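You operate a simulated robot arm through the tools that you are given. There is no shell and no other tool.

You run a simulated robot arm. Do the job below in one go: nothing can be reset, and whatever is moved stays where it is left.

## Task
Fill the gauge stack with the spacer shown, then weight and pin it.
Fine: the display's FIT line names the spacer; it goes on the black end ring, gauge weight on top, GAP at nought, stop pin home in the post; the other spacers stay.

The check looks at the end state, three seconds after you hand in, the way a careful person would. Anything else that was tipped, shoved, dropped, spilled or broken makes it a failure.

## Robot
A 7-joint arm with a three-finger gripper, fixed in place. Base frame: the origin is on the floor under the middle of its stand, x ahead of it, y to its left, z up. Units: mm, degrees, N and s.
With the tool pointing down near the work surface it reaches from about 100 to 880 mm from the base axis. Its first joint turns from -166.0 to 166.0 degrees. Payload 2.94 kg.
The tool frame sits at the grasp point between the pads (the TCP): z along the fingers, y along the line on which they close. The tips reach 30 mm beyond it. The gripper opens to 132 mm; its body begins 107 mm behind the TCP.
Orientation is that of the tool frame in the base frame, as a unit quaternion [w, x, y, z]. With the fingers straight down and closing along the base's y, the tool's x points along the base's -x, its y along +y and its z along -z.

## Interface
- The arm moves only by the tool apply_moves. Its arguments are lists of equal length, an entry for each row: "delta_pos": the shift along the tool's x, y, z in units of 250 mm (1.0 is 250 mm), a list of three; "delta_rot": the turn, a rotation vector about the tool's x, y, z in units of 90 degrees (1.0 is 90 degrees), a list of three; "gripper": the closure, from 0 (fully open) to 1 (shut). In form: {"delta_pos": [[dx, dy, dz], ...], "delta_rot": [[wx, wy, wz], ...], "gripper": [gripper, ...]}. A call has 1 to 20 rows; each row is the pose to reach, as a shift and turn from the pose commanded when the call began, along the tool's axes at that moment. A call with a number of a shift or a turn outside -1 to 1 is refused whole. Rows are played at 5 a second. More than 50 mm and 8.6 degrees between two rows, or a gripper value outside its range, and nothing of the call is played. A pose out of reach is approached as far as the arm can. The call stops where the force on the tool passes 40 N (or 10 N more than at its start, if that is more) or the arm is blocked; 0.2 s more then pass. Each finger travels about 37.4 mm/s and halts on what it meets, pressing with about 28 N; the grip force reading is that of the motor and also rises with nothing between the fingers. The clock runs only during rows and for 0.2 s after the last one: add rows that repeat a pose to give the fingers time. It gives the time, the measured TCP pose, the force on the tool (base axes), the opening and the grip force at its end, in the units of the frame above (readings bear some noise), with the torque about the TCP (base axes, N m) and any sound that the robot's microphone picked up.
- Cameras (640 x 400 px; columns grow to the right, rows downward): "scene" is fixed at [400.5, 648.9, 1626.9]; the picture's right is [-0.81, 0.59, 0.00], its down [0.55, 0.75, -0.37] and it looks along [-0.22, -0.30, -0.93] (base axes); focal length 318 px, centre (320, 200). "wrist" rides on the gripper at [72, 3, -144] in the tool frame; the picture's right is [-0.04, 1.00, 0.00], its down [-0.88, -0.04, -0.48] and it looks along [-0.48, -0.02, 0.88] (tool axes); focal length 256 px, centre (320, 200).
- snapshot(camera): a new picture of that camera. It takes no simulated time.
- lift_body(by): moves the trunk up (or, below 0, down) by that many mm; the arm rides with it, the base frame stays. It gives what a move gives, with no picture.
- pixel_to_xyz(camera, pixels): for up to 12 pixels [column, row] of the newest picture of that camera ("zoom" is the newest enlarged one), the place [x, y, z] in the base frame of the surface seen there, good to about 2 mm. It takes no simulated time.
- zoom(camera, box): a new picture of the part [left, top, right, bottom] of that camera's present view, enlarged. It takes no simulated time.
- finish_job(): hands the job in; it is judged then, once.

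Unless the task says otherwise, let go and move clear before handing in.

The tools are called after "Call:" as name(argument=value, ...) on one line, values as JSON. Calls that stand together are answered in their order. apply_moves: Moves the arm, as the interface text tells. Its arguments: {"type":"object","properties":{"delta_pos":{"type":"array"},"delta_rot":{"type":"array"},"gripper":{"type":"array"}},"required":["delta_pos","delta_rot","gripper"]} The other tools are called the same way: lift_body (by) moves the trunk up or down; snapshot (camera) takes a picture; pixel_to_xyz (camera, pixels) gives the place of the surface under pixels of a picture; zoom (camera, box) takes an enlarged picture of a part of a camera's view; finish_job () hands the job in.

At the start:

```text
clock: 0.0
ee_pos: [149.8, 508.7, 1272.7]
orientation: [0.0, 0.0, 1.0, -0.001]
wrist_force: [-0.5, 0.1, -0.2]
moment: [0.03, 0.01, -0.02]
opening: 132.1
grasp_force: 0.0
trunk travel left (down, up): [-350.0, 190.0]
```

scene: 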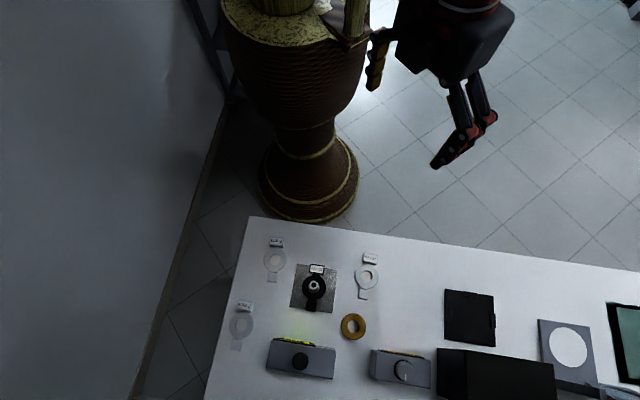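
wrist: 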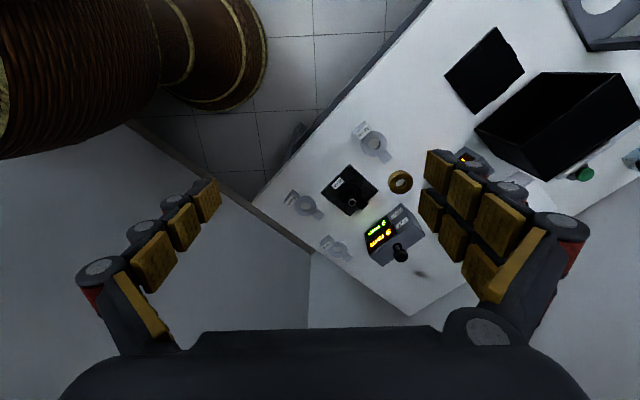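

The scene shows a table with a base plate and post near (314,287), three tabbed rings near (275,260), (241,325), (367,277), a brass weight at (353,326) and displays near (300,358) and (400,368). I'll zoom in to read the labels and displays.

Call:
zoom(camera="scene", box=[220, 225, 400, 338])

Call:
zoom(camera="wrist", box=[280, 110, 480, 270])

Call:
zoom(camera="wrist", box=[350, 195, 430, 275])

```text
3.54 times, centred on (310, 282) of scene
```

zoom: 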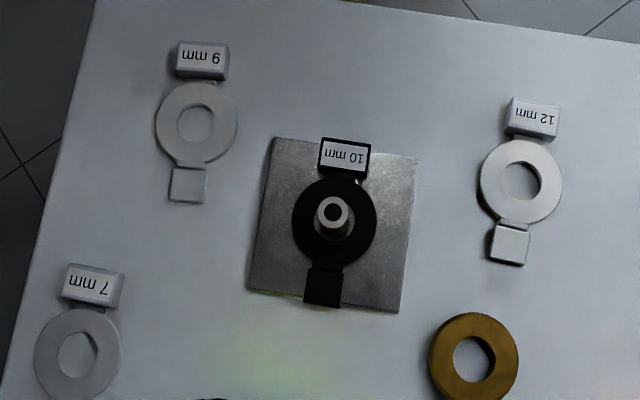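

```text
2.50 times, centred on (380, 190) of wrist
```

zoom: 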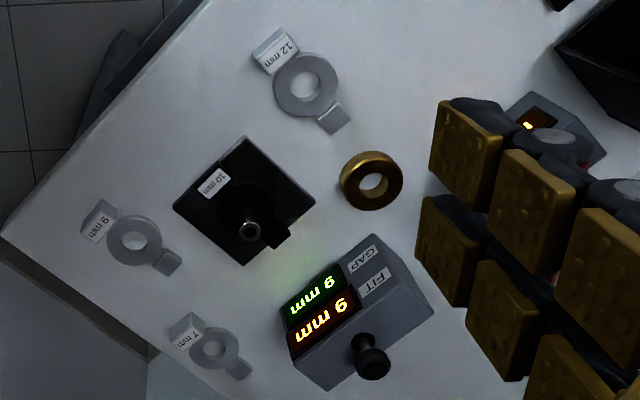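

```text
5.00 times, centred on (390, 235) of wrist
```

zoom: 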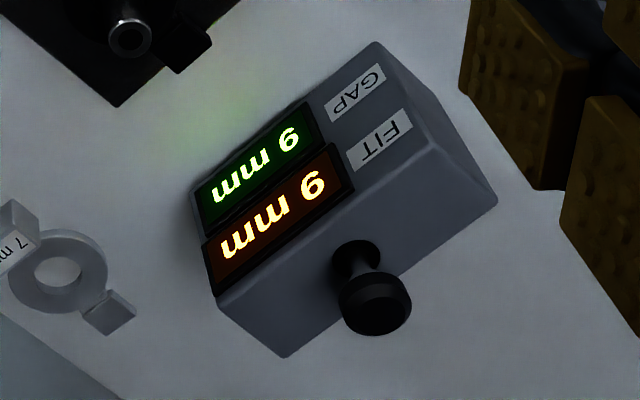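

The display text is upside-down in the wrist view (GAP/FIT lines around (300,140) and (330,190) in the zoom), so I must tell 6 from 9. I'll zoom further and get positions.

Call:
zoom(camera="wrist", box=[362, 212, 402, 252])

Call:
zoom(camera="scene", box=[260, 230, 290, 250])

Call:
zoom(camera="scene", box=[260, 320, 440, 400])

Call:
zoom(camera="scene", box=[400, 270, 640, 400])

Call:
snapshot(camera="scene")

Call:
pixel_to_xyz(camera="scene", pixels=[[276, 242], [275, 275], [269, 260], [281, 260], [314, 287], [353, 317], [345, 326], [367, 290], [311, 305], [250, 220], [230, 300], [353, 326]])

```text
10.00 times, centred on (382, 232) of wrist
```

zoom: 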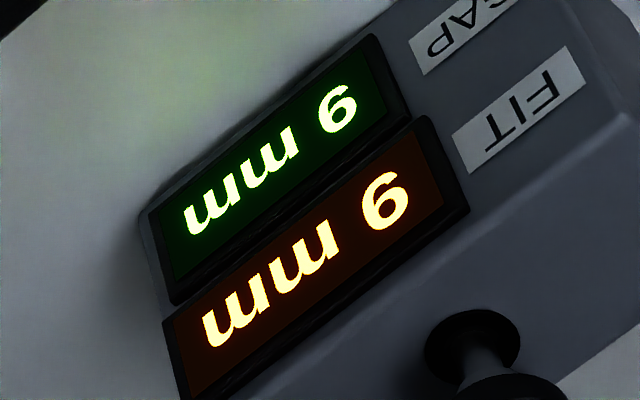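

```text
16.00 times, centred on (275, 240) of scene
```

zoom: 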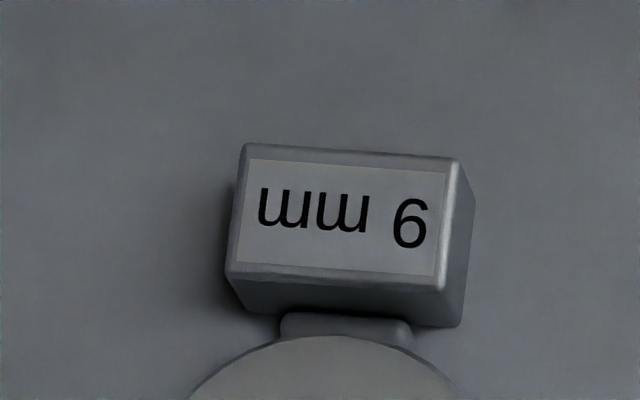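

```text
3.56 times, centred on (350, 360) of scene
```

zoom: 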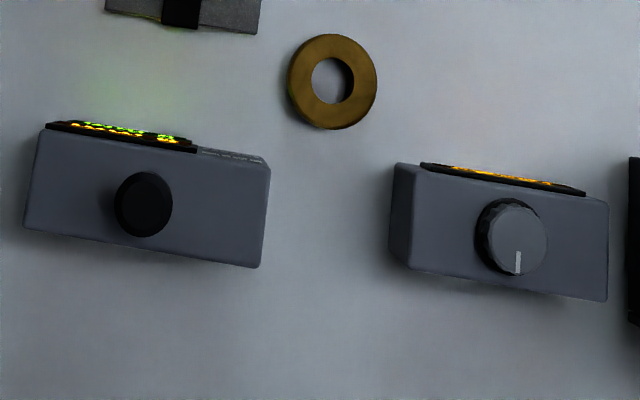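

```text
2.67 times, centred on (520, 335) of scene
```

zoom: 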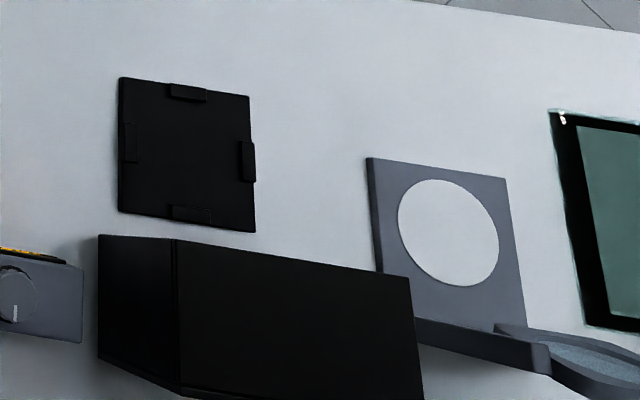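

```text
taken
```

scene: 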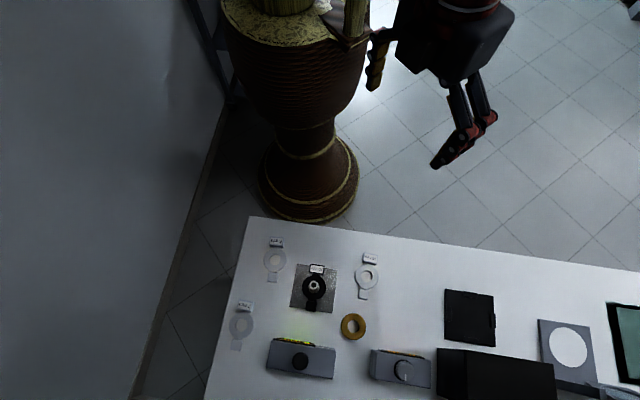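

```text
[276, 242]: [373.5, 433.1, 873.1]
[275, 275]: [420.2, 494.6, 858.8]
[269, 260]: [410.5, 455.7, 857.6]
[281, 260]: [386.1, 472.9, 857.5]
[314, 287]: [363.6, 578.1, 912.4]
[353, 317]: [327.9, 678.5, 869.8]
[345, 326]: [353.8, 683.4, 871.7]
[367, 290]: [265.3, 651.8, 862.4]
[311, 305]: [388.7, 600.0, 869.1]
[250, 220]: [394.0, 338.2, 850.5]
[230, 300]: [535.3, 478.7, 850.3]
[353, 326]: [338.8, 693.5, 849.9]
```

The 9/6 glyph in the FIT line and on the spacer at (275,240) look alike. I'll bring the wrist camera closer over the work area to read them properly and to measure the parts.

Call:
apply_moves(delta_pos=[[-0.1, 0.01, 0.12], [-0.2, 0.02, 0.24], [-0.3, 0.03, 0.36], [-0.4, 0.04, 0.48], [-0.5, 0.05, 0.6], [-0.5, 0.05, 0.6]], delta_rot=[[0, 0, 0], [0, 0, 0], [0, 0, 0], [0, 0, 0], [0, 0, 0], [0, 0, 0]], gripper=[0, 0, 0, 0, 0, 0])

Call:
snapshot(camera="wrist")

```text
clock: 1.4
ee_pos: [274.9, 523.4, 1122.4]
orientation: [0.0, 0.0, 1.0, 0.001]
wrist_force: [-1.2, -0.3, 0.3]
moment: [0.04, -0.01, 0.02]
opening: 131.8
grasp_force: 0.0
trunk travel left (down, up): [-350.0, 190.0]
```

```text
taken
```

wrist: 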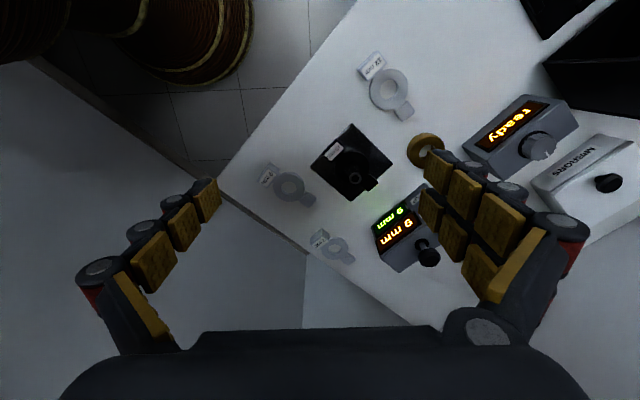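

The wrist view now shows the display near (400,222), the post at (355,178) and another "ready" box at (515,130). I'll zoom in on each.

Call:
zoom(camera="wrist", box=[360, 185, 450, 275])

Call:
zoom(camera="wrist", box=[250, 110, 400, 270])

Call:
zoom(camera="wrist", box=[440, 80, 640, 240])

```text
4.44 times, centred on (405, 230) of wrist
```

zoom: 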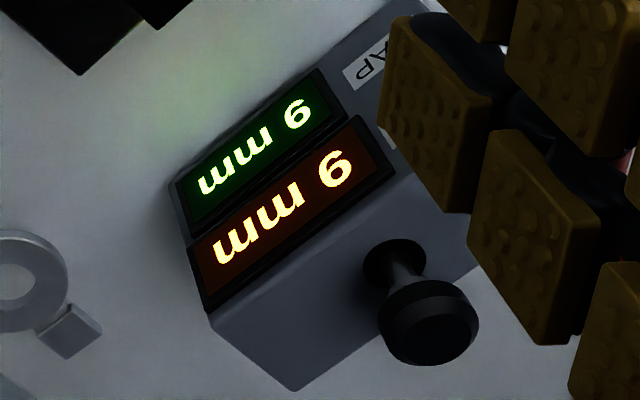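

```text
2.50 times, centred on (325, 190) of wrist
```

zoom: 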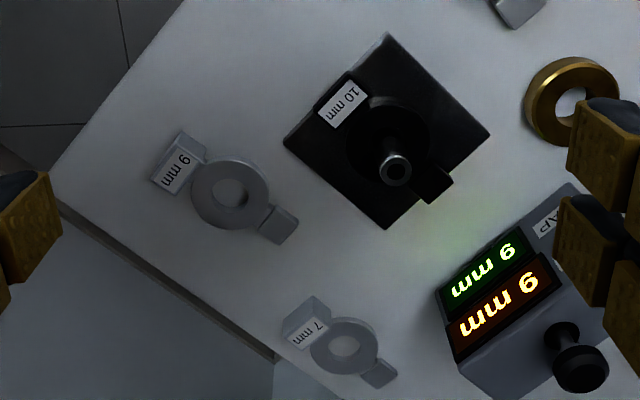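

```text
2.50 times, centred on (540, 160) of wrist
```

zoom: 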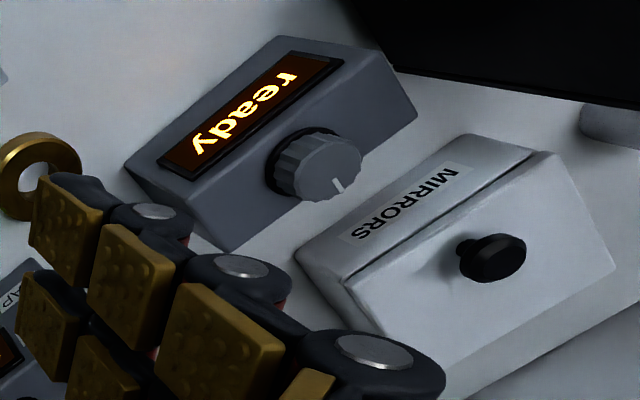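

The pin stands upright in the display box (449,244 wrist), and the spacer labelled with the same glyph as FIT sits at (290,187). I'll take sharp scene zooms of the post, spacer, weight and pin one by one for measurements.

Call:
zoom(camera="scene", box=[290, 262, 338, 312])

Call:
pixel_to_xyz(camera="zoom", pixels=[[320, 200], [300, 180], [340, 180], [320, 160], [320, 230], [320, 250], [320, 300], [260, 200], [380, 200], [150, 200], [480, 200], [320, 100]])

```text
8.00 times, centred on (314, 287) of scene
```

zoom: 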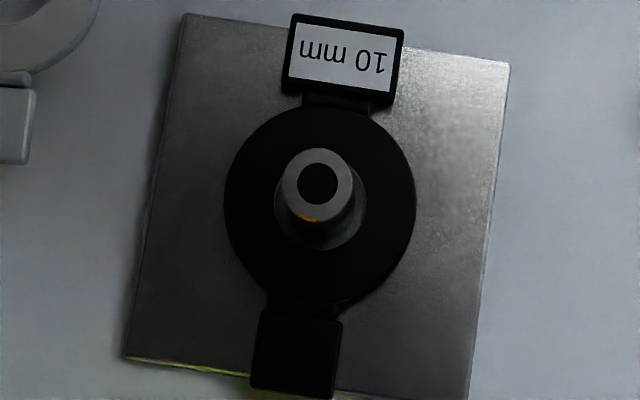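

```text
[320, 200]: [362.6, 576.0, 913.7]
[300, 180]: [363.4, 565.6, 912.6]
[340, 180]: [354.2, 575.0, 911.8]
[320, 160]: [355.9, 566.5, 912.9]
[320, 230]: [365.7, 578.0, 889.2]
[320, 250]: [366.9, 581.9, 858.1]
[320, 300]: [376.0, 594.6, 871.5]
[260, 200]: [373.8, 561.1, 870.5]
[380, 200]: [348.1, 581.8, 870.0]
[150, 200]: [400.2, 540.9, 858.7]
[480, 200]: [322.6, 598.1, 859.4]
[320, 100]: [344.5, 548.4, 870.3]
```

The post top sits at about z=912.5 near (360,571), with the plate top at 859 and the black ring top at 870; ring holes look about 26 mm against a 19 mm post. Next I'll measure the spacer, the weight and the pin.

Call:
zoom(camera="scene", box=[252, 235, 300, 285])

Call:
pixel_to_xyz(camera="zoom", pixels=[[300, 45], [360, 45], [330, 55], [270, 200], [370, 200], [320, 150], [320, 255], [310, 300], [290, 340], [330, 340], [310, 360], [320, 200]])

Call:
zoom(camera="scene", box=[328, 301, 378, 351])

Call:
pixel_to_xyz(camera="zoom", pixels=[[320, 120], [320, 280], [250, 200], [390, 200], [270, 140], [370, 140], [270, 260], [370, 260], [320, 200], [100, 100], [500, 300], [320, 350]])

Call:
zoom(camera="scene", box=[265, 328, 340, 388])

Call:
pixel_to_xyz(camera="zoom", pixels=[[300, 220], [270, 220], [330, 220], [300, 190], [300, 250], [150, 200], [500, 200], [200, 120], [400, 130], [100, 250], [500, 300], [350, 120]])

```text
8.00 times, centred on (276, 260) of scene
```

zoom: 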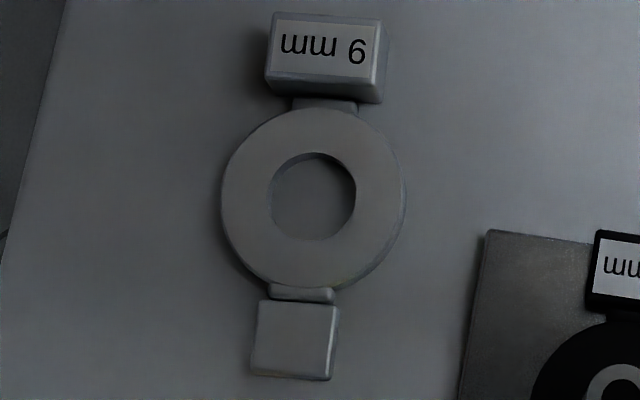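

```text
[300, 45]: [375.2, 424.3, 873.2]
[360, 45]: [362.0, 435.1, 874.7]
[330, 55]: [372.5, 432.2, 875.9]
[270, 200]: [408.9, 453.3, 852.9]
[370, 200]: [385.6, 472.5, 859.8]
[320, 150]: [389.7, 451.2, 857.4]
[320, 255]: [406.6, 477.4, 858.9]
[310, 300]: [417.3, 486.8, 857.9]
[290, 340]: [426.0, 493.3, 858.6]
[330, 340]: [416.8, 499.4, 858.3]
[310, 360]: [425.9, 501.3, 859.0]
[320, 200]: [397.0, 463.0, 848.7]
```

```text
8.00 times, centred on (353, 326) of scene
```

zoom: 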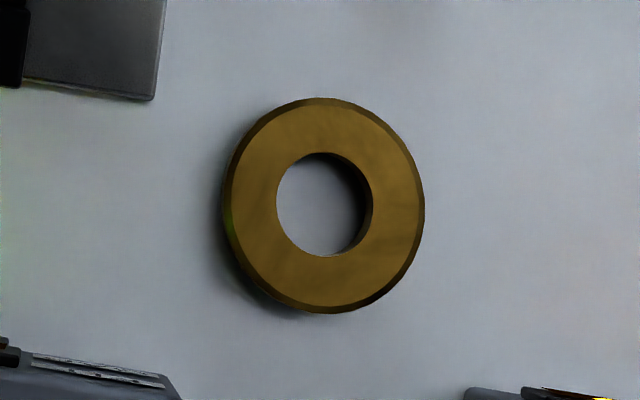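

```text
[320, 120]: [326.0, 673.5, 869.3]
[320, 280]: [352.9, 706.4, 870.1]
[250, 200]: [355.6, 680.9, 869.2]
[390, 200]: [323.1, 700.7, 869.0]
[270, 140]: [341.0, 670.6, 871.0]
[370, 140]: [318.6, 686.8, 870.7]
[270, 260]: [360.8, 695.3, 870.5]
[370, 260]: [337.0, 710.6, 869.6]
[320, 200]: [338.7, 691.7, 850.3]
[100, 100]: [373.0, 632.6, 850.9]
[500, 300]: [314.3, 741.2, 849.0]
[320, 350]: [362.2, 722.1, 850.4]
```

```text
6.67 times, centred on (302, 358) of scene
```

zoom: 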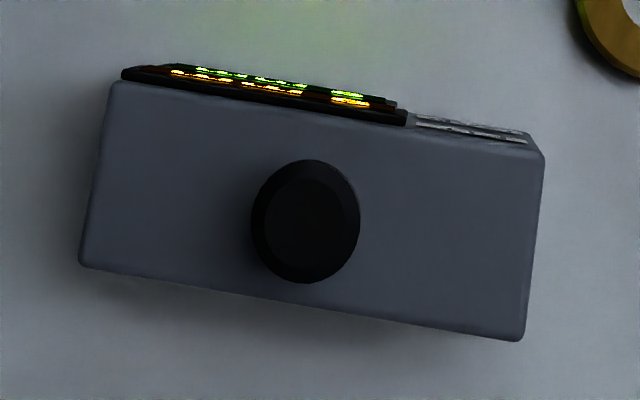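

```text
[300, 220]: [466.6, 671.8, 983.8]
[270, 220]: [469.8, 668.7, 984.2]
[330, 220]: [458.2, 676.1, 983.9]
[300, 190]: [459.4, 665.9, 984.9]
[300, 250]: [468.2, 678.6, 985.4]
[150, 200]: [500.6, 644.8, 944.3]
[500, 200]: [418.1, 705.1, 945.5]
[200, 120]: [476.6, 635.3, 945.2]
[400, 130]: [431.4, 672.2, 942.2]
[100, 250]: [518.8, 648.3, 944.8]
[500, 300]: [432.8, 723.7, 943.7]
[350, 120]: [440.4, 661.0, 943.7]
```

The numbers put the spacer at about (398,462), its label block top at z≈874, the weight at (339,692) with its top at 870, and the pin head top at z≈984 near (463,673). Next I'll get the finger geometry by sampling pads in the wrist view around (150,260) and (470,200).

Call:
snapshot(camera="wrist")

Call:
pixel_to_xyz(camera="wrist", pixels=[[205, 200], [182, 228], [152, 262], [440, 168], [465, 185], [500, 220], [430, 210], [453, 238], [480, 268], [200, 190], [216, 210], [487, 335]])

Call:
zoom(camera="wrist", box=[400, 130, 600, 330])

Call:
zoom(camera="wrist", box=[70, 160, 240, 360])

```text
taken
```

wrist: 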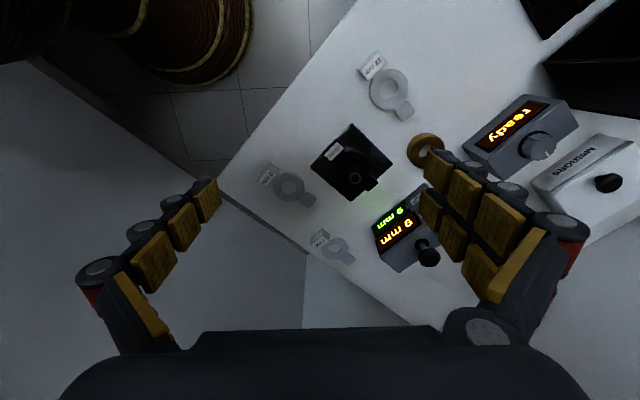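

```text
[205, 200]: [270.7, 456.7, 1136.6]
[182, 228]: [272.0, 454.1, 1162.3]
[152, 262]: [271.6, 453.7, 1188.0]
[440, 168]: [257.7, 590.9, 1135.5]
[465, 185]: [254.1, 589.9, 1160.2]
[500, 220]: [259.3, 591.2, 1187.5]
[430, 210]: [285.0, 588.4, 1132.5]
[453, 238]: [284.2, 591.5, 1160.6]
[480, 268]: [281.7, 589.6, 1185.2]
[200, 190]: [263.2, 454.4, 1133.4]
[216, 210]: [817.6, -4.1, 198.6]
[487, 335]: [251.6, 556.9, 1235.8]
```

```text
2.00 times, centred on (500, 230) of wrist
```

zoom: 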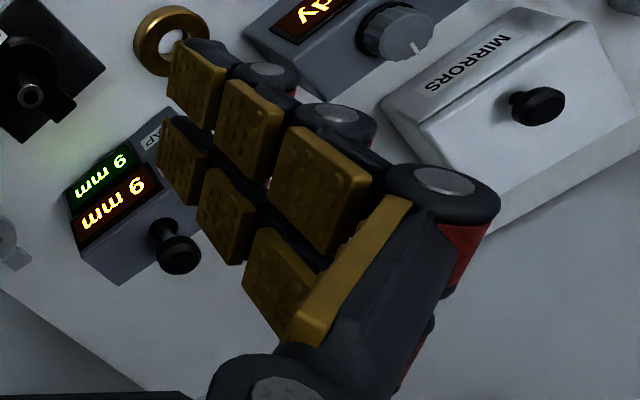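

```text
2.00 times, centred on (155, 260) of wrist
```

zoom: 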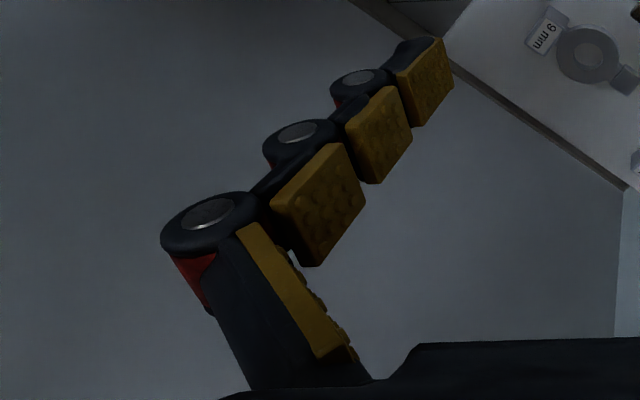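

The two fingers on the right sit at base x≈257 and 285 and the single one at x≈271, so they behave like near-parallel jaws. I'll partly close the gripper in free air to see how the tips move.

Call:
apply_moves(delta_pos=[[0, 0, 0], [0, 0, 0], [0, 0, 0], [0, 0, 0], [0, 0, 0], [0, 0, 0], [0, 0, 0], [0, 0, 0]], delta_rot=[[0, 0, 0], [0, 0, 0], [0, 0, 0], [0, 0, 0], [0, 0, 0], [0, 0, 0], [0, 0, 0], [0, 0, 0]], gripper=[0.7, 0.7, 0.7, 0.7, 0.7, 0.7, 0.7, 0.7])

Call:
snapshot(camera="wrist")

```text
clock: 3.2
ee_pos: [275.8, 523.6, 1122.8]
orientation: [0.0, 0.0, 1.0, 0.001]
wrist_force: [0.2, 0.3, 0.2]
moment: [0.05, -0.02, -0.01]
opening: 39.6
grasp_force: 0.2
trunk travel left (down, up): [-350.0, 190.0]
```

```text
taken
```

wrist: 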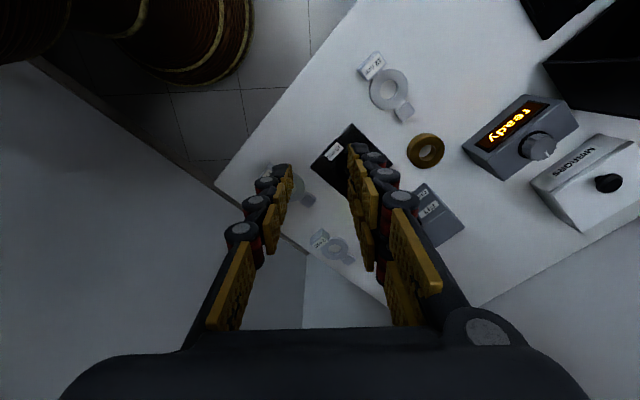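

Call:
zoom(camera="wrist", box=[190, 120, 450, 340])

Call:
pixel_to_xyz(camera="zoom", pixels=[[237, 142], [228, 160], [215, 210], [190, 265], [400, 120], [430, 180], [415, 130], [430, 140], [425, 270], [250, 125], [392, 100], [130, 380]])

```text
1.82 times, centred on (320, 230) of wrist
```

zoom: 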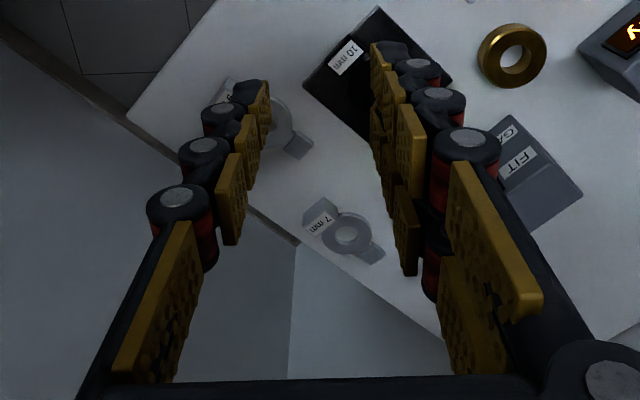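

```text
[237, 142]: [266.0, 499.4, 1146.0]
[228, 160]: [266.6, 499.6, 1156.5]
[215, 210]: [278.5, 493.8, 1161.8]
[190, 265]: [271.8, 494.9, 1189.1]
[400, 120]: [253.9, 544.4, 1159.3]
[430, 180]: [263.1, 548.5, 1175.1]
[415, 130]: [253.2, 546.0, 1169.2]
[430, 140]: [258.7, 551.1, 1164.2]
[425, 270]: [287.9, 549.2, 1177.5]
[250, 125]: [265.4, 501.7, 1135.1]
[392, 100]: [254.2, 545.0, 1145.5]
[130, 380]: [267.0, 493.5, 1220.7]
```

I'll sample the fingertips at zoom pixels around (262,90) and (380,50) for the tip height.

Call:
pixel_to_xyz(camera="zoom", pixels=[[262, 90], [266, 100], [264, 118], [252, 90], [240, 95], [258, 140], [373, 55], [378, 60], [380, 75], [390, 48], [372, 100], [378, 140]])

Call:
zoom(camera="wrist", box=[260, 130, 400, 220])

```text
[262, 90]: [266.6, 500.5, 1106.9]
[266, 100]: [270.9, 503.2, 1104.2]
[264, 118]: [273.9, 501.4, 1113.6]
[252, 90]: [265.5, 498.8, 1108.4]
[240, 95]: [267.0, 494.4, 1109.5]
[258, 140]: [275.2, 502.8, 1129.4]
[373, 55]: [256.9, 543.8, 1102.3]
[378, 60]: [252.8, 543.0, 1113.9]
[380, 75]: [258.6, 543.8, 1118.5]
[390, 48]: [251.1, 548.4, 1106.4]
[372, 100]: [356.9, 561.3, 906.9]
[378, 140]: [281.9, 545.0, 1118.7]
```

```text
4.44 times, centred on (330, 175) of wrist
```

zoom: 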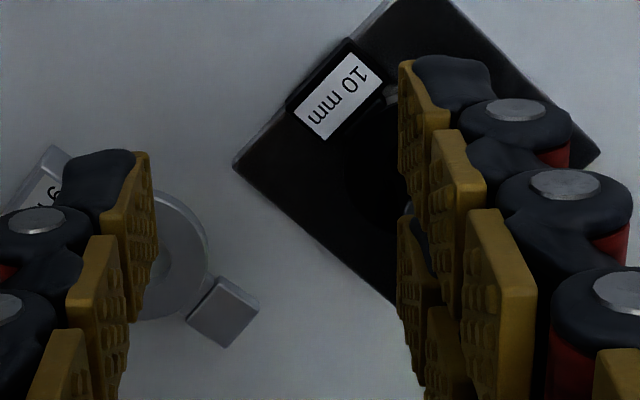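

The fingers stay vertical, and the tips sit about 25–30 mm beyond the TCP at mid openings. I'll move to a hover above the spacer's label block near (370,430), turned 49.8° to line up with the spacer, for a close look.

Call:
apply_moves(delta_pos=[[-0.054, -0.053, 0.07], [-0.108, -0.107, 0.14], [-0.162, -0.16, 0.21], [-0.216, -0.214, 0.28], [-0.27, -0.267, 0.35], [-0.324, -0.32, 0.42], [-0.378, -0.374, 0.49], [-0.378, -0.374, 0.49]], delta_rot=[[0, 0, -0.079], [0, 0, -0.158], [0, 0, -0.237], [0, 0, -0.316], [0, 0, -0.395], [0, 0, -0.474], [0, 0, -0.553], [0, 0, -0.553]], gripper=[0.5, 0.5, 0.5, 0.5, 0.5, 0.5, 0.5, 0.5])

Call:
snapshot(camera="wrist")

Call:
snapshot(camera="scene")

```text
clock: 5.0
ee_pos: [369.4, 427.7, 1000.6]
orientation: [0.0, -0.422, 0.907, 0.0]
wrist_force: [-0.4, -0.2, -1.1]
moment: [0.0, -0.01, 0.01]
opening: 66.0
grasp_force: 0.1
trunk travel left (down, up): [-350.0, 190.0]
```

```text
taken
```

wrist: 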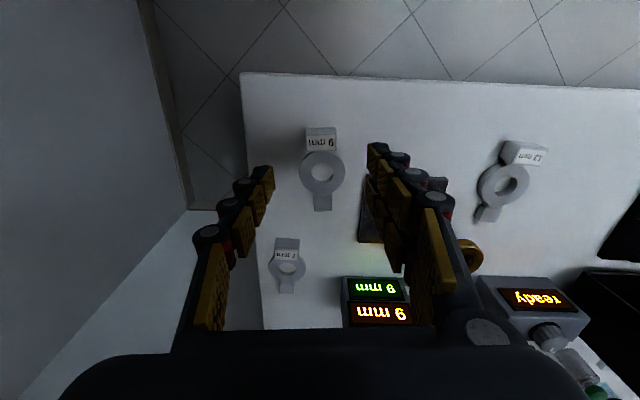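

```text
taken
```

scene: 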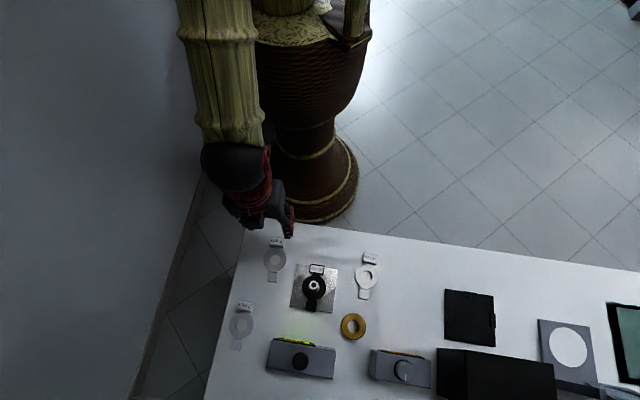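

The labels and display now appear at (320,140) and (378,300), both upside-down, and the yaw is as wanted. I'll zoom in to compare the glyphs.

Call:
zoom(camera="wrist", box=[290, 115, 360, 165])

Call:
zoom(camera="wrist", box=[340, 270, 420, 330])

Call:
zoom(camera="wrist", box=[240, 110, 400, 300])

```text
8.00 times, centred on (325, 140) of wrist
```

zoom: 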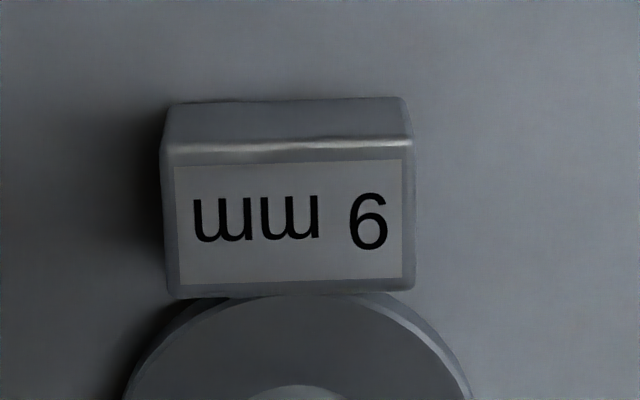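

```text
6.67 times, centred on (380, 300) of wrist
```

zoom: 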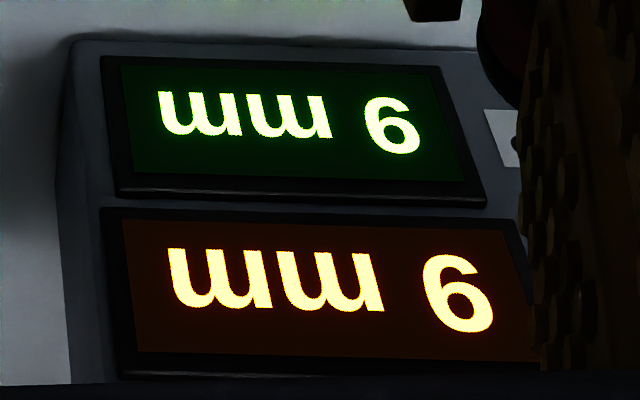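

```text
2.11 times, centred on (320, 205) of wrist
```

zoom: 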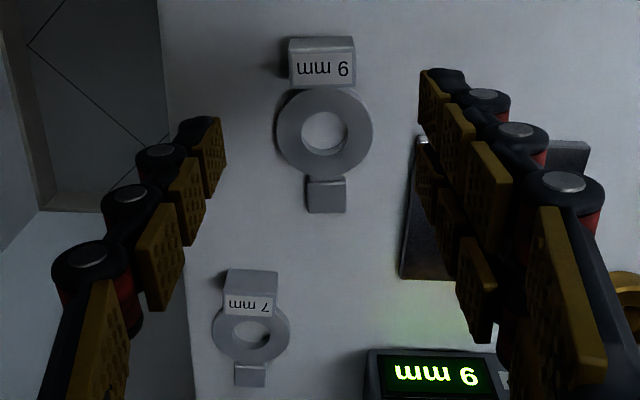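

Upside-down "ɯɯ 6" on both the FIT line and this label reads 9 mm, so this is the right spacer. I'll get accurate coordinates of its block, ring and tab from this closer view.

Call:
zoom(camera="wrist", box=[280, 115, 370, 215])

Call:
pixel_to_xyz(camera="zoom", pixels=[[230, 60], [330, 60], [230, 110], [330, 110], [280, 85], [200, 230], [365, 230], [280, 160], [280, 310], [260, 350], [320, 350], [290, 375]])

```text
4.00 times, centred on (325, 165) of wrist
```

zoom: 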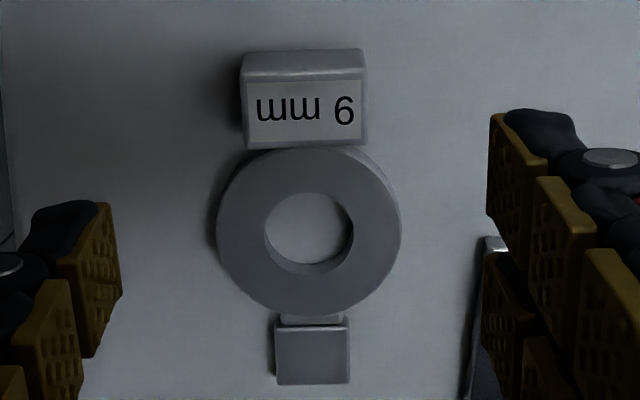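

```text
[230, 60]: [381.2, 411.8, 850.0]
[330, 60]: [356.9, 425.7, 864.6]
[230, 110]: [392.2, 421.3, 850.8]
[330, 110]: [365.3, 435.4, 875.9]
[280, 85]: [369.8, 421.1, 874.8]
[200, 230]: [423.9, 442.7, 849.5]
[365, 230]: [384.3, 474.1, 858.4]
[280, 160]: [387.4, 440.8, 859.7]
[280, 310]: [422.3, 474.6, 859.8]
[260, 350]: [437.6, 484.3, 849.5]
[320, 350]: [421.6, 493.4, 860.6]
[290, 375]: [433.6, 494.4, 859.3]
```

The block is 33 × 18 mm, its centre is 6 mm ahead of the TCP and 1 mm to its +y side, and the ring centre is about 41 mm past the block. I'll descend to z≈915 over the block and check tip height before going lower.

Call:
apply_moves(delta_pos=[[-0.008, 0.002, 0.1], [-0.016, 0.004, 0.2], [-0.023, 0.005, 0.3], [-0.023, 0.005, 0.342], [-0.023, 0.005, 0.342]], delta_rot=[[0, 0, 0], [0, 0, 0], [0, 0, 0], [0, 0, 0], [0, 0, 0]], gripper=[0.5, 0.5, 0.5, 0.5, 0.5])

Call:
zoom(camera="wrist", box=[220, 100, 420, 240])

Call:
zoom(camera="scene", box=[250, 225, 310, 265])

```text
clock: 6.2
ee_pos: [373.1, 433.5, 915.0]
orientation: [0.001, -0.421, 0.907, 0.0]
wrist_force: [0.1, 0.6, 1.4]
moment: [-0.01, 0.02, -0.02]
opening: 65.8
grasp_force: 0.1
trunk travel left (down, up): [-350.0, 190.0]
```

```text
2.86 times, centred on (320, 170) of wrist
```

zoom: 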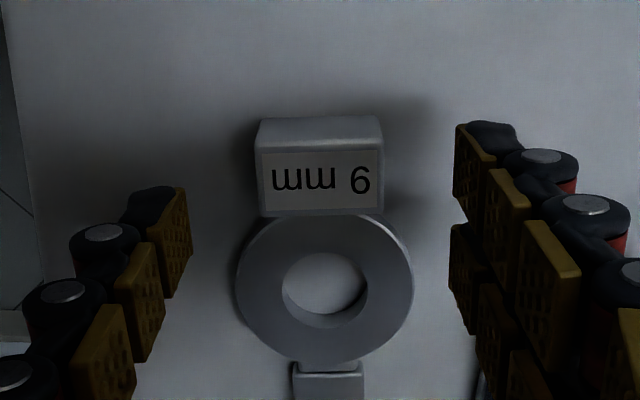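

```text
10.00 times, centred on (280, 245) of scene
```

zoom: 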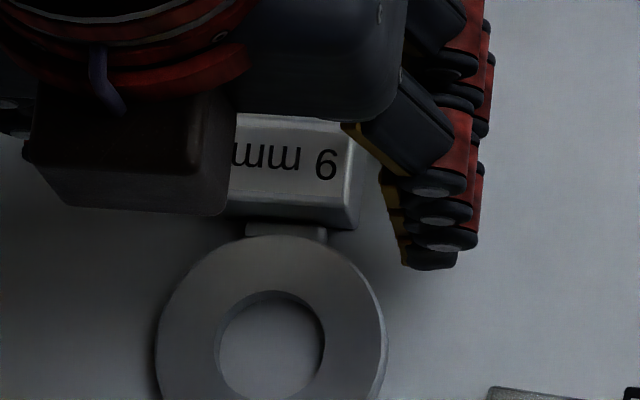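

The block is between the open fingers ((320,165) in the zoom). I'll sample the fingertip points near (180,195) and (460,130), plus the ring, for relative height.

Call:
zoom(camera="wrist", box=[220, 100, 420, 240])

Call:
pixel_to_xyz(camera="zoom", pixels=[[182, 192], [186, 205], [183, 230], [160, 190], [460, 128], [460, 145], [480, 124], [455, 232], [270, 160], [370, 195], [300, 200], [325, 345]])

```text
2.86 times, centred on (320, 170) of wrist
```

zoom: 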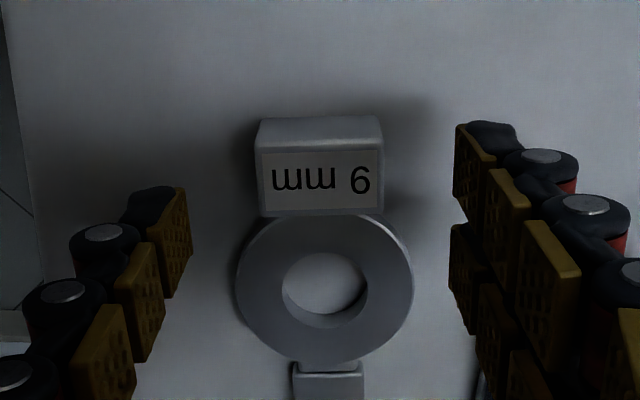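

```text
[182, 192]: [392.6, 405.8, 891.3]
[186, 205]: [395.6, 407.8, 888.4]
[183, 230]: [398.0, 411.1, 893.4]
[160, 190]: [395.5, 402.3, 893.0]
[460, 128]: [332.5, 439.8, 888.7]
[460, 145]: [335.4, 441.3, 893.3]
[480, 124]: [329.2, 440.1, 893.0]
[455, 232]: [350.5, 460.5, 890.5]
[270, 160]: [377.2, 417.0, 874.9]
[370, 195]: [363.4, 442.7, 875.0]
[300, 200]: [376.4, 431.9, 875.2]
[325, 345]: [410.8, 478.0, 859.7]
```

The tips are at about z=887 for TCP 915, and the block centre is about 3.5 mm back along tool +x. I'll shift by that, descend to TCP z≈891 (tips just above the ring's top), and look again.

Call:
apply_moves(delta_pos=[[0.014, 0.001, 0.03], [0.014, 0.001, 0.065], [0.014, 0.001, 0.096], [0.014, 0.001, 0.096]], delta_rot=[[0, 0, 0], [0, 0, 0], [0, 0, 0], [0, 0, 0]], gripper=[0.55, 0.55, 0.55, 0.55])

Call:
zoom(camera="wrist", box=[220, 100, 420, 240])

Call:
pixel_to_xyz(camera="zoom", pixels=[[310, 120], [310, 140], [310, 160], [260, 150], [380, 150], [200, 190], [195, 210], [450, 120], [455, 140], [300, 350], [260, 300], [390, 300]])

```text
clock: 7.2
ee_pos: [369.9, 431.6, 887.6]
orientation: [0.0, -0.422, 0.907, 0.0]
wrist_force: [1.1, 0.5, -0.6]
moment: [-0.01, 0.01, 0.0]
opening: 59.4
grasp_force: 0.0
trunk travel left (down, up): [-350.0, 190.0]
```

```text
2.86 times, centred on (320, 170) of wrist
```

zoom: 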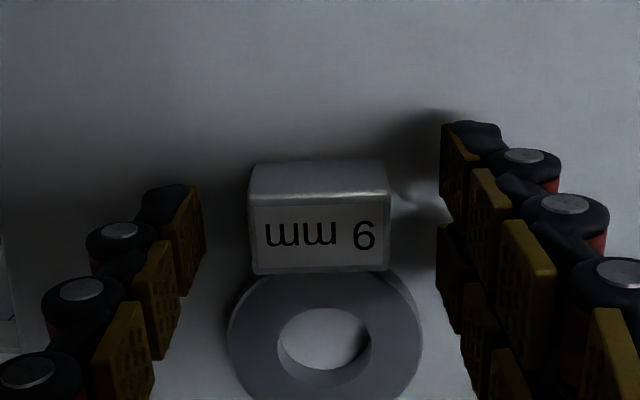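

```text
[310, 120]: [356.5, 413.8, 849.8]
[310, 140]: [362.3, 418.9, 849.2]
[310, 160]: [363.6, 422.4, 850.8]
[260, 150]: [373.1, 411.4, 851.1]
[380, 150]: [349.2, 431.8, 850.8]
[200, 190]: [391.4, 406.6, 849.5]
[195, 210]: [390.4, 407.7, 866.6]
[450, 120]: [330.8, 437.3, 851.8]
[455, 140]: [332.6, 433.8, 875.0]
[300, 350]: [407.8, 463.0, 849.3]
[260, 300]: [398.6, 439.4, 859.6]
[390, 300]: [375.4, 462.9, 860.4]
```

No contact force, and the block is centred between the fingers. I'll rise 1.5 mm to clear the ring's top and close on the block.

Call:
apply_moves(delta_pos=[[0, 0, -0.006], [0, 0, -0.006], [0, 0, -0.006], [0, 0, -0.006], [0, 0, -0.006], [0, 0, -0.006], [0, 0, -0.006]], delta_rot=[[0, 0, 0], [0, 0, 0], [0, 0, 0], [0, 0, 0], [0, 0, 0], [0, 0, 0], [0, 0, 0]], gripper=[0.55, 0.65, 0.75, 0.85, 0.9, 0.9, 0.9])

Call:
zoom(camera="wrist", box=[220, 100, 420, 240])

```text
clock: 8.8
ee_pos: [369.9, 430.8, 891.0]
orientation: [0.0, -0.421, 0.907, 0.0]
wrist_force: [-0.5, 0.1, 1.9]
moment: [0.03, -0.02, 0.02]
opening: 33.2
grasp_force: 27.9
trunk travel left (down, up): [-350.0, 190.0]
```

```text
2.86 times, centred on (320, 170) of wrist
```

zoom: 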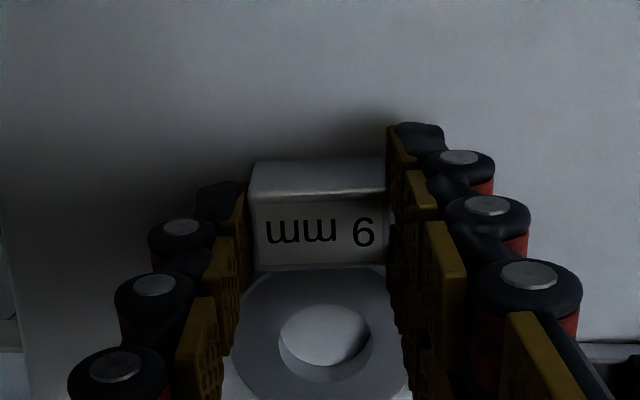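

The grip holds at opening 33.2 mm with 27.9 N. I'll lift 20 mm, then check the ring is hanging level.

Call:
apply_moves(delta_pos=[[0, 0, -0.02], [0, 0, -0.04], [0, 0, -0.08], [0, 0, -0.12], [0, 0, -0.16], [0, 0, -0.16]], delta_rot=[[0, 0, 0], [0, 0, 0], [0, 0, 0], [0, 0, 0], [0, 0, 0], [0, 0, 0]], gripper=[0.9, 0.9, 0.9, 0.9, 0.9, 0.9])

Call:
zoom(camera="wrist", box=[220, 100, 420, 240])

Call:
pixel_to_xyz(camera="zoom", pixels=[[290, 235], [350, 235], [320, 255], [255, 330], [385, 330], [320, 275], [320, 390], [300, 280], [350, 280], [265, 350], [375, 350], [320, 220]])

Call:
zoom(camera="scene", box=[230, 215, 340, 300])

```text
clock: 10.2
ee_pos: [369.8, 431.5, 932.1]
orientation: [0.0, -0.421, 0.907, -0.001]
wrist_force: [0.3, -0.2, 0.1]
moment: [0.0, 0.03, -0.01]
opening: 13.5
grasp_force: 0.1
trunk travel left (down, up): [-350.0, 190.0]
```

```text
2.86 times, centred on (320, 170) of wrist
```

zoom: 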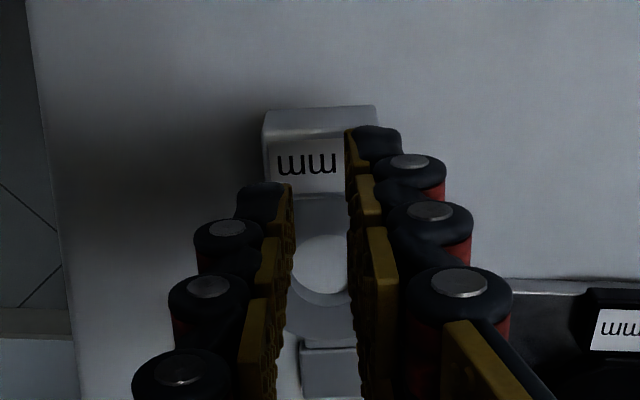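

```text
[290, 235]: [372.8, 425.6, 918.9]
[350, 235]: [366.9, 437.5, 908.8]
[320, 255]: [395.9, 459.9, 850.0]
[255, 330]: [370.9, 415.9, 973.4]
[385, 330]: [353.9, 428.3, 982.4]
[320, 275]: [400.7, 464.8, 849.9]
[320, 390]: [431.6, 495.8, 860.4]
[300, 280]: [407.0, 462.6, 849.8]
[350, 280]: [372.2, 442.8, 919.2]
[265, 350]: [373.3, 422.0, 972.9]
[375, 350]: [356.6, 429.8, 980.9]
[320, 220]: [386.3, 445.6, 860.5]
```

```text
4.71 times, centred on (285, 258) of scene
```

zoom: 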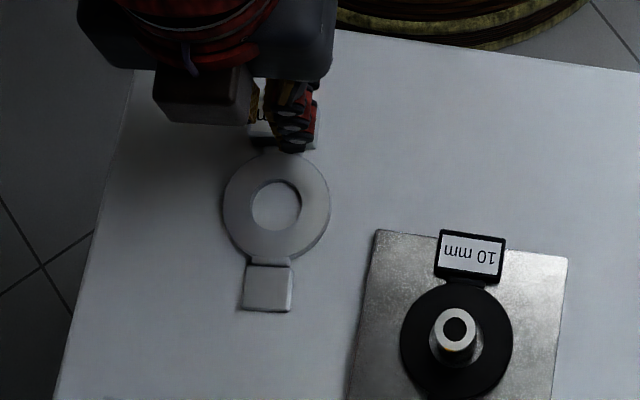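

The spacer stayed on the table in its place: the fingers slid off because too little of the block was held (opening fell to 13.5 mm). I'll measure the fingertip ends precisely before trying a deeper grip.

Call:
zoom(camera="wrist", box=[270, 130, 370, 200])

Call:
pixel_to_xyz(camera="zoom", pixels=[[200, 175], [215, 172], [230, 172], [255, 172], [258, 180], [258, 200], [258, 240], [400, 55], [375, 62], [378, 80], [420, 58], [440, 70]])

```text
5.71 times, centred on (320, 165) of wrist
```

zoom: 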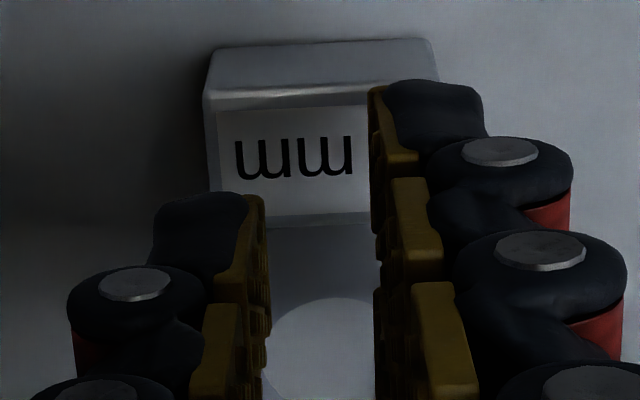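

```text
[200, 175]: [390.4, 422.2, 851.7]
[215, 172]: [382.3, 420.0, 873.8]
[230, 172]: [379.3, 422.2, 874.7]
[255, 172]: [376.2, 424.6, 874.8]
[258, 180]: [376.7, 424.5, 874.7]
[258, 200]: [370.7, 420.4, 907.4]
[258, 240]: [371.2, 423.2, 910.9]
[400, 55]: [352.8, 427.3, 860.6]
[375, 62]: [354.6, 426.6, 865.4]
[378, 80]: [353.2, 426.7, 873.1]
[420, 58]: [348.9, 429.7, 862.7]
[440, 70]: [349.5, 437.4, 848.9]
```

Call:
pixel_to_xyz(camera="zoom", pixels=[[180, 200], [200, 195], [220, 193], [240, 196], [253, 196], [262, 200], [372, 90], [380, 90], [400, 82], [430, 81], [460, 86], [375, 130]])

```text
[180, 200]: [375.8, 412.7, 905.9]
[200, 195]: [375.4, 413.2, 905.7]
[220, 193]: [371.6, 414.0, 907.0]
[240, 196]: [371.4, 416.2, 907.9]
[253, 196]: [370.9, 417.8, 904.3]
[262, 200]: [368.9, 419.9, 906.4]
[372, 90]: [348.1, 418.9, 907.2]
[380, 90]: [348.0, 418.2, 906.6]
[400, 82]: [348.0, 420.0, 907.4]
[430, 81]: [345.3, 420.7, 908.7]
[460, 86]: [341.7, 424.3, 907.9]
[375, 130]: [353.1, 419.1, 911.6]
```

The fingertips end about 26 mm below the TCP, so the first grip had only ~8 mm of the block, and the spacer cantilevered out of it. I'll grip it end to end instead (label end to tab end), so first I'll rise, turn 90° the other way and centre over the ring with the fingers open.

Call:
apply_moves(delta_pos=[[0, 0, -0.1], [-0.01, 0, -0.2], [-0.03, 0, -0.272], [-0.05, 0, -0.272], [-0.07, 0, -0.272], [-0.09, 0, -0.272], [-0.11, 0, -0.272], [-0.13, 0, -0.272], [-0.15, 0, -0.272], [-0.17, 0, -0.272], [-0.17, 0, -0.272], [-0.17, 0, -0.272], [-0.17, 0, -0.272], [-0.17, 0, -0.272]], delta_rot=[[0, 0, 0], [0, 0, 0.0], [0, 0, 0.09], [0, 0, 0.18], [0, 0, 0.27], [0, 0, 0.36], [0, 0, 0.45], [0, 0, 0.54], [0, 0, 0.63], [0, 0, 0.72], [0, 0, 0.81], [0, 0, 0.9], [0, 0, 0.99], [0, 0, 1.0]], gripper=[0.9, 0.8, 0.6, 0.5, 0.4, 0.3, 0.2, 0.1, 0, 0, 0, 0, 0, 0])

Call:
snapshot(camera="wrist")

Call:
zoom(camera="wrist", box=[220, 110, 420, 250])

```text
clock: 13.2
ee_pos: [396.6, 463.8, 1000.6]
orientation: [0.0, 0.345, 0.939, 0.0]
wrist_force: [-0.1, 0.4, 0.3]
moment: [0.03, -0.03, 0.05]
opening: 131.8
grasp_force: 0.0
trunk travel left (down, up): [-350.0, 190.0]
```

```text
taken
```

wrist: 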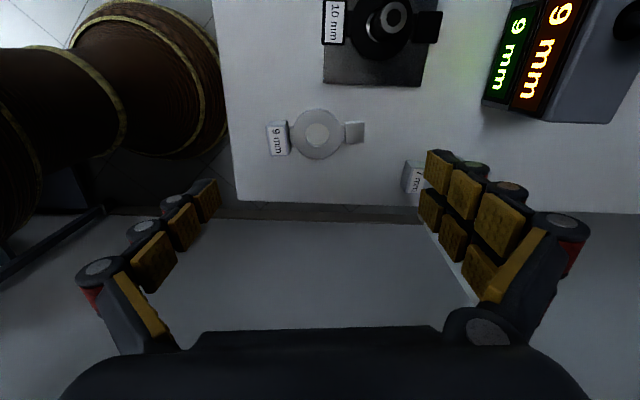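

```text
2.86 times, centred on (320, 180) of wrist
```

zoom: 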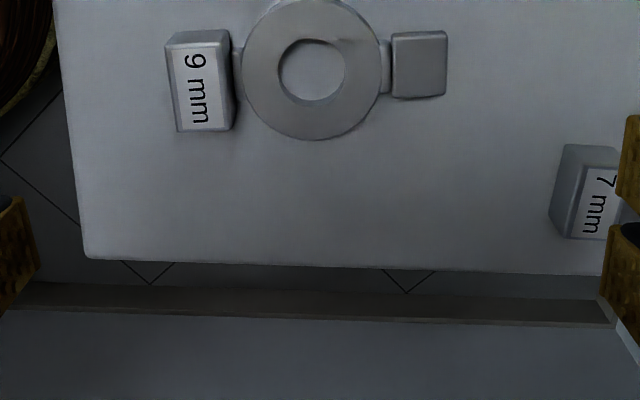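

The view shows the "9 mm" label at (278,138) and the 9 mm ring between the open fingers, with the 7 mm spacer's label at (413,178) near the right pair. I'll measure both to make sure the right fingers clear it.

Call:
zoom(camera="wrist", box=[250, 95, 430, 215])

Call:
pixel_to_xyz(camera="zoom", pixels=[[85, 115], [125, 125], [90, 195], [180, 150], [310, 150], [240, 80], [240, 210], [350, 115], [400, 150], [560, 260], [600, 290], [545, 330]])

Call:
zoom(camera="scene", box=[215, 285, 305, 360])

Call:
pixel_to_xyz(camera="zoom", pixels=[[150, 130], [230, 130], [190, 125], [190, 220], [110, 220], [250, 220], [170, 330], [150, 350], [180, 350], [190, 150], [190, 175], [170, 380]])

```text
3.33 times, centred on (340, 155) of wrist
```

zoom: 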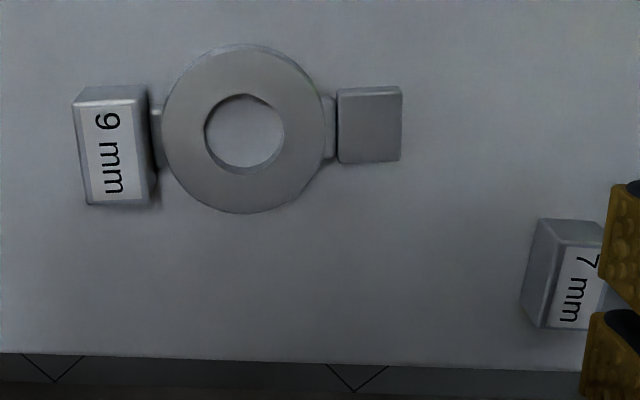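

```text
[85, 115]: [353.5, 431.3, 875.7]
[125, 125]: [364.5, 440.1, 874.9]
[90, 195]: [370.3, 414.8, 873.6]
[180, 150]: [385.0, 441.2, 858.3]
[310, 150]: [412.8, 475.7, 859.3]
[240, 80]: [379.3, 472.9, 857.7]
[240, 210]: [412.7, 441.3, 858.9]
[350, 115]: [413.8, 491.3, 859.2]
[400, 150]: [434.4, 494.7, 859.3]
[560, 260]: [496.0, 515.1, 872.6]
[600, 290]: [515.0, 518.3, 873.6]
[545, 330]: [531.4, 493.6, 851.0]
```

```text
5.33 times, centred on (260, 322) of scene
```

zoom: 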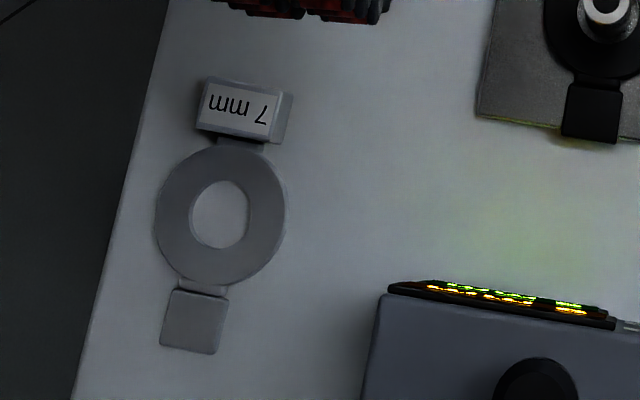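

```text
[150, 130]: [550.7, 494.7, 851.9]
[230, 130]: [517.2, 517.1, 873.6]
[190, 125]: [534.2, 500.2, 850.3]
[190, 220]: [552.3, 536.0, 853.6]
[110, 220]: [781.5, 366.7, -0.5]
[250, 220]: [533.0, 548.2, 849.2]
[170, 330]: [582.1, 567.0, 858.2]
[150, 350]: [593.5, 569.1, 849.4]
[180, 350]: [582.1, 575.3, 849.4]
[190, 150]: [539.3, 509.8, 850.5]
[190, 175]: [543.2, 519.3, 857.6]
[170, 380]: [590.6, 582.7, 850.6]
```

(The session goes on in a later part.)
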